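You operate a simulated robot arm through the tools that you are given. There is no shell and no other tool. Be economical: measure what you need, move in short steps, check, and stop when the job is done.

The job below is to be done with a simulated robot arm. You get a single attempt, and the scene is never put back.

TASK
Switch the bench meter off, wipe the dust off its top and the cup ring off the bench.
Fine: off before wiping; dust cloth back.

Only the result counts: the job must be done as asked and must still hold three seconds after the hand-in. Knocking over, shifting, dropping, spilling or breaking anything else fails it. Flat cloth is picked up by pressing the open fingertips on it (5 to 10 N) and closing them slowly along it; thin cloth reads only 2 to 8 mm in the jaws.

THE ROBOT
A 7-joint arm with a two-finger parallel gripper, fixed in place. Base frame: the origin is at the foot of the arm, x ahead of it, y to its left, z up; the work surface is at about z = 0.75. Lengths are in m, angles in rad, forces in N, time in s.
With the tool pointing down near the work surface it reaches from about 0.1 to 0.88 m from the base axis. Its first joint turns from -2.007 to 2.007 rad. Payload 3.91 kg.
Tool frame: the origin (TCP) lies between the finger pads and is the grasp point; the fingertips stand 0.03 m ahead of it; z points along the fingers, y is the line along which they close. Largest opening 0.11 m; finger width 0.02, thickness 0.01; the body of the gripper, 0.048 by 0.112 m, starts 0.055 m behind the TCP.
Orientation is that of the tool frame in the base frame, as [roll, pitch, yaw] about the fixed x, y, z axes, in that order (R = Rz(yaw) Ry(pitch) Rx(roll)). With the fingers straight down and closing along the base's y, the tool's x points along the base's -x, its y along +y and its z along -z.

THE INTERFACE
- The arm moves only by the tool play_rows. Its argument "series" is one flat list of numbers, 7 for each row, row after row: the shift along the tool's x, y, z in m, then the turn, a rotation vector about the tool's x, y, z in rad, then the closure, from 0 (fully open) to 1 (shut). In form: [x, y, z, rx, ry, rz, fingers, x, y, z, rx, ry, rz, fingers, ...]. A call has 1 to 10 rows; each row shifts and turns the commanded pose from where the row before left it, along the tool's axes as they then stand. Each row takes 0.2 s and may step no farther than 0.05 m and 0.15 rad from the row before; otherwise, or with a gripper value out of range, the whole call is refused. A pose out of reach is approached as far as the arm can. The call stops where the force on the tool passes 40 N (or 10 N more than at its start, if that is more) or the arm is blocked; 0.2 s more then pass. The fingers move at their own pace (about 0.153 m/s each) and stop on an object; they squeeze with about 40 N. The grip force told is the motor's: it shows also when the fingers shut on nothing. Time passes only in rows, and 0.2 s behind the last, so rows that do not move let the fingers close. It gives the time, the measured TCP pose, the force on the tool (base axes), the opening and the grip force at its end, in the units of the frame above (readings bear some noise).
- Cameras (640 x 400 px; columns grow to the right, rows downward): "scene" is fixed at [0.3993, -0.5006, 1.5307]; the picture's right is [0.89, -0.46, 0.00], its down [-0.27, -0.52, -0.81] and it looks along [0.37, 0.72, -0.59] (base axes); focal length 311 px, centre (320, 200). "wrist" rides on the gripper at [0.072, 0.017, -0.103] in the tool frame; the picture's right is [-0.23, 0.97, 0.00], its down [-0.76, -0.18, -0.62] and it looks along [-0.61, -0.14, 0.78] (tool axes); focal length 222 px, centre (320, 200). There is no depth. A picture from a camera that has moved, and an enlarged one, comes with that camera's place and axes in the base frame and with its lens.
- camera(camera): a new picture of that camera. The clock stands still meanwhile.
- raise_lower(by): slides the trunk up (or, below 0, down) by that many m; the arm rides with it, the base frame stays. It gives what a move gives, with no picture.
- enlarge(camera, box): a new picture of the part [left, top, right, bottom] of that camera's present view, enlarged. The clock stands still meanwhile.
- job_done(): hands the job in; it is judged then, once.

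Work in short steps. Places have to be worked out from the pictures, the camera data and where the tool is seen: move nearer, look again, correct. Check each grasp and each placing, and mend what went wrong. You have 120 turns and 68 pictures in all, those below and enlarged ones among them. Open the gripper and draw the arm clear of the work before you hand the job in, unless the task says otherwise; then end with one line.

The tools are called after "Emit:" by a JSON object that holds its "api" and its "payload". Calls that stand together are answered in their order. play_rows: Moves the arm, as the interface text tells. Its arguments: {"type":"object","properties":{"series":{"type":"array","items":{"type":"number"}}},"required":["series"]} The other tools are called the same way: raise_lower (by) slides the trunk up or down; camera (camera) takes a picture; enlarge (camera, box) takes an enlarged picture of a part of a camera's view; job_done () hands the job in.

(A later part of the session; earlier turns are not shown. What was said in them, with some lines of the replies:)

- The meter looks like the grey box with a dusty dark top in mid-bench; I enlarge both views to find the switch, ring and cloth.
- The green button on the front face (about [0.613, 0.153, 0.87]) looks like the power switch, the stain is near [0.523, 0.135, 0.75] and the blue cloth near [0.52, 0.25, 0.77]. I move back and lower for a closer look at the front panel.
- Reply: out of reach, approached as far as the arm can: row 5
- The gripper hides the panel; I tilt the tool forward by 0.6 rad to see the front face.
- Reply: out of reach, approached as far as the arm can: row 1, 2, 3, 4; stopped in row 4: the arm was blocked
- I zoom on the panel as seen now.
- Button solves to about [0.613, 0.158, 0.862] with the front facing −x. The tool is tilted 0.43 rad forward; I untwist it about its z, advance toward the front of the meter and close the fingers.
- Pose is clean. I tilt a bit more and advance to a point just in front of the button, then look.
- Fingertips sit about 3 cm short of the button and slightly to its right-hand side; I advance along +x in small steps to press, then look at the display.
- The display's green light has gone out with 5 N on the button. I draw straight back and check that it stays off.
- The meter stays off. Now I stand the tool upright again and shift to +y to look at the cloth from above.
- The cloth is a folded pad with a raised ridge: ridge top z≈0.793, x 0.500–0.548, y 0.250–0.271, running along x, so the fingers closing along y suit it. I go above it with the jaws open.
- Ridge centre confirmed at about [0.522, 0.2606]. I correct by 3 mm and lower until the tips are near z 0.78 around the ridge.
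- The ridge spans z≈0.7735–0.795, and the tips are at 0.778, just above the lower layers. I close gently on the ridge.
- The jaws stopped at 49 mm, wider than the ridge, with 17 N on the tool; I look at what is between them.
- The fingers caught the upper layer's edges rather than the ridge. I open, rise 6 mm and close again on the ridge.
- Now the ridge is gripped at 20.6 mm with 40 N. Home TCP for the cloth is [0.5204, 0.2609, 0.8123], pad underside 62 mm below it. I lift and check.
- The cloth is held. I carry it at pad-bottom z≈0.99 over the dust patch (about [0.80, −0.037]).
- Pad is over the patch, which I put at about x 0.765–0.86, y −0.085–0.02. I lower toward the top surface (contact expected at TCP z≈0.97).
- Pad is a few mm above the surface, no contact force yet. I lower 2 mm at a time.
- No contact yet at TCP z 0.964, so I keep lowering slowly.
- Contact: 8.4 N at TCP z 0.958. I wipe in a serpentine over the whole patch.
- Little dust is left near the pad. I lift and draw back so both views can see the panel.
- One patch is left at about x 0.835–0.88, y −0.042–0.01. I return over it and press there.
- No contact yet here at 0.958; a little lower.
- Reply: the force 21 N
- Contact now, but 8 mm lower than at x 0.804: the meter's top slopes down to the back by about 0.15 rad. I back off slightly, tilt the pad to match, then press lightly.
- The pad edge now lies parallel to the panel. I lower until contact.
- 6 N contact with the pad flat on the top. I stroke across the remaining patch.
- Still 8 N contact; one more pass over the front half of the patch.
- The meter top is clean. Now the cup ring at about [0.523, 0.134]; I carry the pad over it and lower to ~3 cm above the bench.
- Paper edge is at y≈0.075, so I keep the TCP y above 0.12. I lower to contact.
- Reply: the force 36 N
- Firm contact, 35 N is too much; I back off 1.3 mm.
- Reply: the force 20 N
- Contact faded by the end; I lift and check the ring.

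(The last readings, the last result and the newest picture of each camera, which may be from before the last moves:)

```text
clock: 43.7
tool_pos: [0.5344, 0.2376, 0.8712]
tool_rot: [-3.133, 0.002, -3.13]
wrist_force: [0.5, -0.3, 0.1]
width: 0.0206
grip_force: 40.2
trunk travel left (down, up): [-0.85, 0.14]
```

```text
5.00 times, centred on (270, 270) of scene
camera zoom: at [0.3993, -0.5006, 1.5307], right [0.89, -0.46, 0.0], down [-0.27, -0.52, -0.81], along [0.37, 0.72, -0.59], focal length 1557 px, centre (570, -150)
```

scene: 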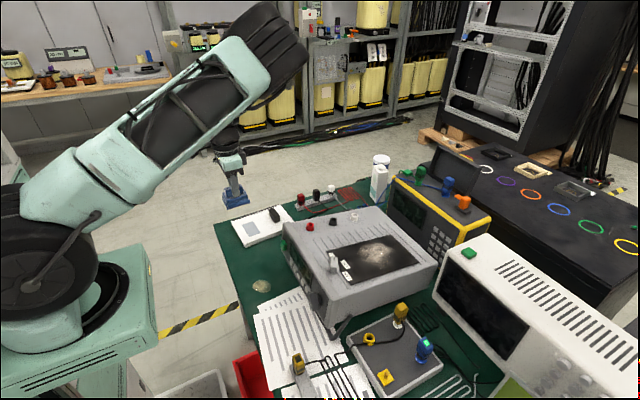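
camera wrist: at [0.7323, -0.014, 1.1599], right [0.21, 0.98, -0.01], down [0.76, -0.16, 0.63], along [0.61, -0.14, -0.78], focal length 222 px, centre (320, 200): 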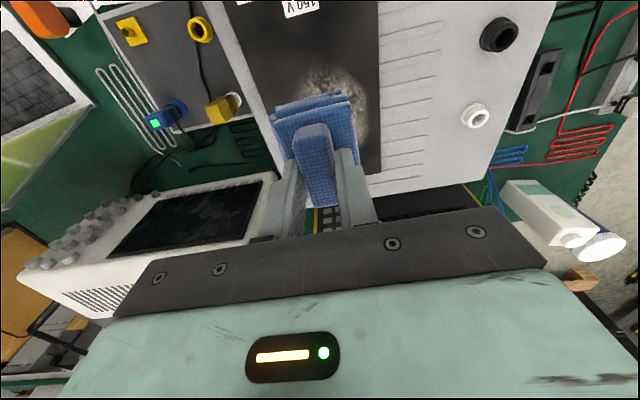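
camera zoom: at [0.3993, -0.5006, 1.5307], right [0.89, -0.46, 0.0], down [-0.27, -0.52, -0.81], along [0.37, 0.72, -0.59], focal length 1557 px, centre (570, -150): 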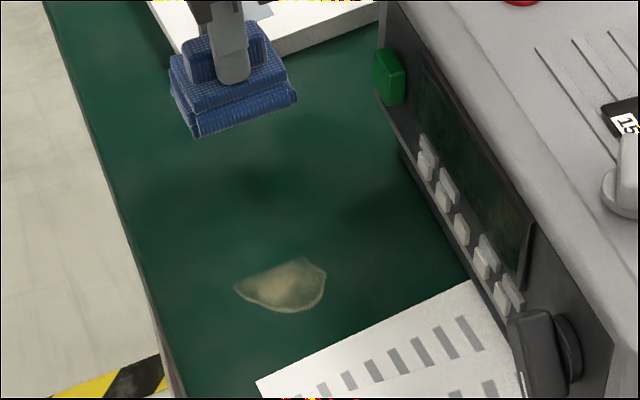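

The −y half of the ring remains (y≈0.108–0.143, x 0.50–0.55). I return with the TCP at y≈0.122 and lower to contact again.

Emit:
{"api": "play_rows", "payload": {"series": [0.004, -0.0385, 0, 0, 0, 0, 1, 0.004, -0.0385, 0, 0, 0, 0, 1, 0.004, -0.0385, 0, 0, 0, 0, 1, 0, 0, 0.035, 0, 0, 0, 1, 0, 0, 0.02, 0, 0, 0, 1, 0, 0, 0.003, 0, 0, 0, 1]}}

```text
clock: 45.1
tool_pos: [0.5227, 0.1217, 0.8126]
tool_rot: [-3.133, 0.004, -3.129]
wrist_force: [-0.2, 0.8, -0.5]
width: 0.0205
grip_force: 39.6
trunk travel left (down, up): [-0.85, 0.14]
```

Emit:
{"api": "play_rows", "payload": {"series": [0, 0, 0.0012, 0, 0, 0, 1, 0, 0, 0.0008, 0, 0, 0, 1]}}

```text
clock: 45.7
tool_pos: [0.5245, 0.1201, 0.813]
tool_rot: [-3.136, 0.003, -3.13]
wrist_force: [1.3, -0.7, 7.3]
width: 0.0206
grip_force: 39.6
trunk travel left (down, up): [-0.85, 0.14]
```

7 N contact; short strokes over the remainder, staying clear of the paper.

Emit:
{"api": "play_rows", "payload": {"series": [-0.015, 0, 0.0004, 0, 0, 0, 1, 0.018, 0, 0, 0, 0, 0, 1, 0.018, 0, 0.0002, 0, 0, 0, 1, 0, 0.015, 0, 0, 0, 0, 1, -0.018, 0, 0, 0, 0, 0, 1, -0.018, 0, 0.0002, 0, 0, 0, 1, 0, -0.015, 0, 0, 0, 0, 1, 0.015, 0, 0.0002, 0, 0, 0, 1]}}

```text
clock: 46.8
tool_pos: [0.504, 0.1347, 0.8121]
tool_rot: [-3.13, -0.009, -3.128]
wrist_force: [-5.4, -5.5, 29.3]
width: 0.0208
grip_force: 39.7
trunk travel left (down, up): [-0.85, 0.14]
stopped in row 5: the force on the tool passed its limit (the readings are from after the stop); the commanded pose is now the measured one
```

Force got too high; I ease off and look.

Emit:
{"api": "play_rows", "payload": {"series": [0, 0, -0.01, 0, 0, 0, 1, 0, 0, -0.03, 0, 0, 0, 1, 0, 0.04, -0.02, 0, 0, 0, 1, 0, 0.04, 0, 0, 0, 0, 1, 0, 0.03, 0, 0, 0, 0, 1]}}

Emit:
{"api": "enlarge", "payload": {"camera": "scene", "box": [220, 230, 320, 310]}}

```text
clock: 48.0
tool_pos: [0.5045, 0.2468, 0.8674]
tool_rot: [-3.129, -0.009, -3.129]
wrist_force: [-0.1, -0.4, -0.1]
width: 0.0205
grip_force: 40.3
trunk travel left (down, up): [-0.85, 0.14]
```

```text
5.00 times, centred on (270, 270) of scene
camera zoom: at [0.3993, -0.5006, 1.5307], right [0.89, -0.46, 0.0], down [-0.27, -0.52, -0.81], along [0.37, 0.72, -0.59], focal length 1557 px, centre (570, -150)
```

zoom: 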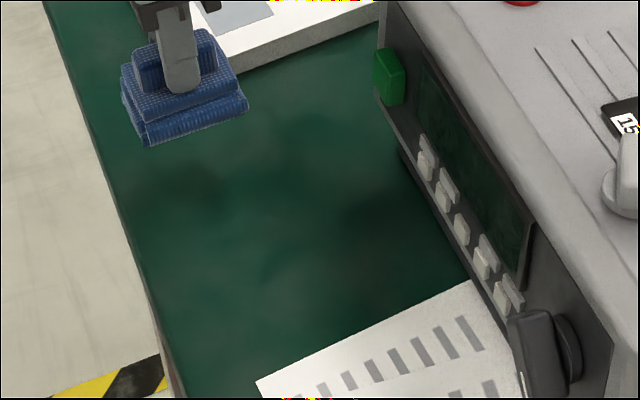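

The ring is gone. I bring the cloth back over its original place and lower it.

Emit:
{"api": "play_rows", "payload": {"series": [-0.0159, 0.0141, 0.02, 0, -0.011, 0, 1, 0, 0, 0.025, 0, 0, 0, 1, 0, 0, 0.007, 0, 0, 0, 1, 0, 0, 0.002, 0, 0, 0, 1]}}

```text
clock: 49.0
tool_pos: [0.5198, 0.2604, 0.8142]
tool_rot: [-3.129, 0.0, -3.13]
wrist_force: [0.8, 0.0, -0.3]
width: 0.0207
grip_force: 40.5
trunk travel left (down, up): [-0.85, 0.14]
```

Emit:
{"api": "play_rows", "payload": {"series": [0, 0, 0.0015, 0, 0, 0, 1]}}

```text
clock: 49.4
tool_pos: [0.5191, 0.2592, 0.8131]
tool_rot: [-3.129, 0.002, -3.128]
wrist_force: [0.2, 0.5, -0.7]
width: 0.0205
grip_force: 40.0
trunk travel left (down, up): [-0.85, 0.14]
```

Emit:
{"api": "play_rows", "payload": {"series": [-0.001, 0.0015, 0, 0, 0, 0, 1, 0, 0, 0.001, 0, 0, 0, 1]}}

```text
clock: 50.0
tool_pos: [0.5193, 0.2615, 0.8111]
tool_rot: [-3.13, 0.001, -3.128]
wrist_force: [-0.6, -0.8, 3.7]
width: 0.0211
grip_force: 40.4
trunk travel left (down, up): [-0.85, 0.14]
```

The pad rests on the bench (3.7 N). I open a little, then fully after rising, and lift clear.

Emit:
{"api": "play_rows", "payload": {"series": [0, 0, 0, 0, 0, 0, 0.7, 0, 0, 0, 0, 0, 0, 0.6, 0, 0, -0.01, 0, 0, 0, 0.6, 0, 0, -0.03, 0, 0, 0, 0.4, 0.01, 0, -0.045, 0, 0, 0, 0.2, 0.02, 0, -0.04, 0, 0, 0, 0, 0.02, 0, -0.04, 0, 0, 0, 0]}}

Emit:
{"api": "camera", "payload": {"camera": "scene"}}

Emit:
{"api": "enlarge", "payload": {"camera": "wrist", "box": [160, 60, 460, 200]}}

Emit:
{"api": "enlarge", "payload": {"camera": "scene", "box": [220, 200, 340, 310]}}

Emit:
{"api": "enlarge", "payload": {"camera": "scene", "box": [310, 220, 430, 300]}}

```text
clock: 51.6
tool_pos: [0.4661, 0.2627, 0.9789]
tool_rot: [-3.129, 0.001, -3.126]
wrist_force: [0.1, -0.1, 0.4]
width: 0.1099
grip_force: 0.1
trunk travel left (down, up): [-0.85, 0.14]
```

```text
30 pictures are left
```

scene: 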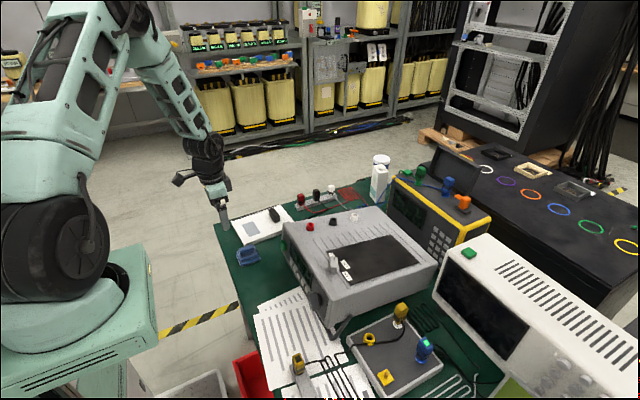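

```text
2.13 times, centred on (310, 130) of wrist
camera zoom: at [0.3944, 0.2809, 1.0804], right [0.21, 0.98, -0.01], down [0.76, -0.16, 0.63], along [0.61, -0.14, -0.78], focal length 474 px, centre (341, 349)
```

zoom: 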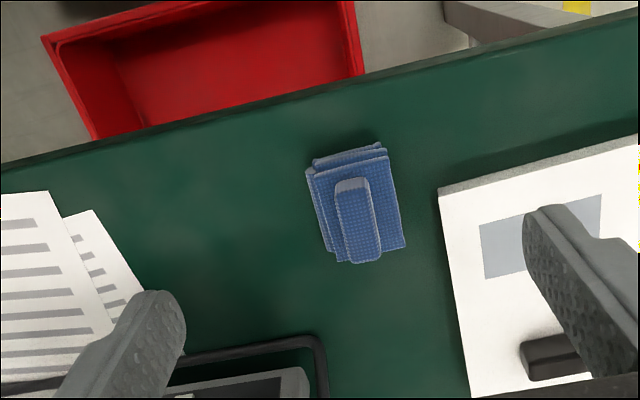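

```text
3.64 times, centred on (280, 255) of scene
camera zoom: at [0.3993, -0.5006, 1.5307], right [0.89, -0.46, 0.0], down [-0.27, -0.52, -0.81], along [0.37, 0.72, -0.59], focal length 1132 px, centre (466, 0)
```

zoom: 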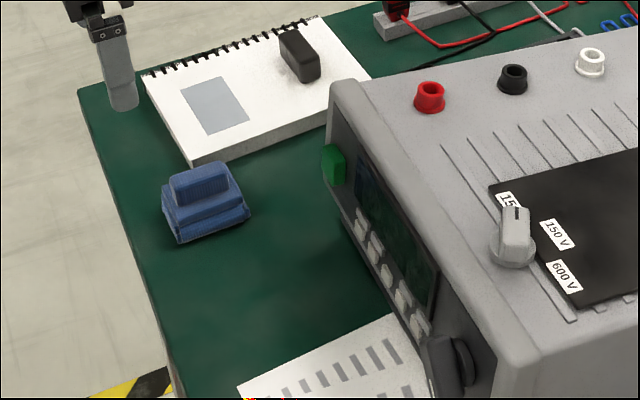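

```text
5.00 times, centred on (370, 260) of scene
camera zoom: at [0.3993, -0.5006, 1.5307], right [0.89, -0.46, 0.0], down [-0.27, -0.52, -0.81], along [0.37, 0.72, -0.59], focal length 1557 px, centre (70, -100)
```

zoom: 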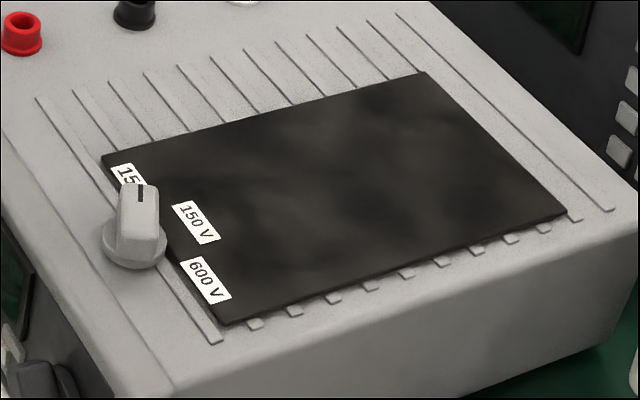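

Everything checks out: the display is dark, top and bench are clean, the cloth is back in its place, and the arm is clear with its fingers open. I hand the job in.

Emit:
{"api": "job_done", "payload": {}}

```text
The job is handed in.
```

The bench meter was switched off first, then its top and the cup ring on the bench were wiped clean, and the dust cloth is back within a couple of millimetres of where it was.
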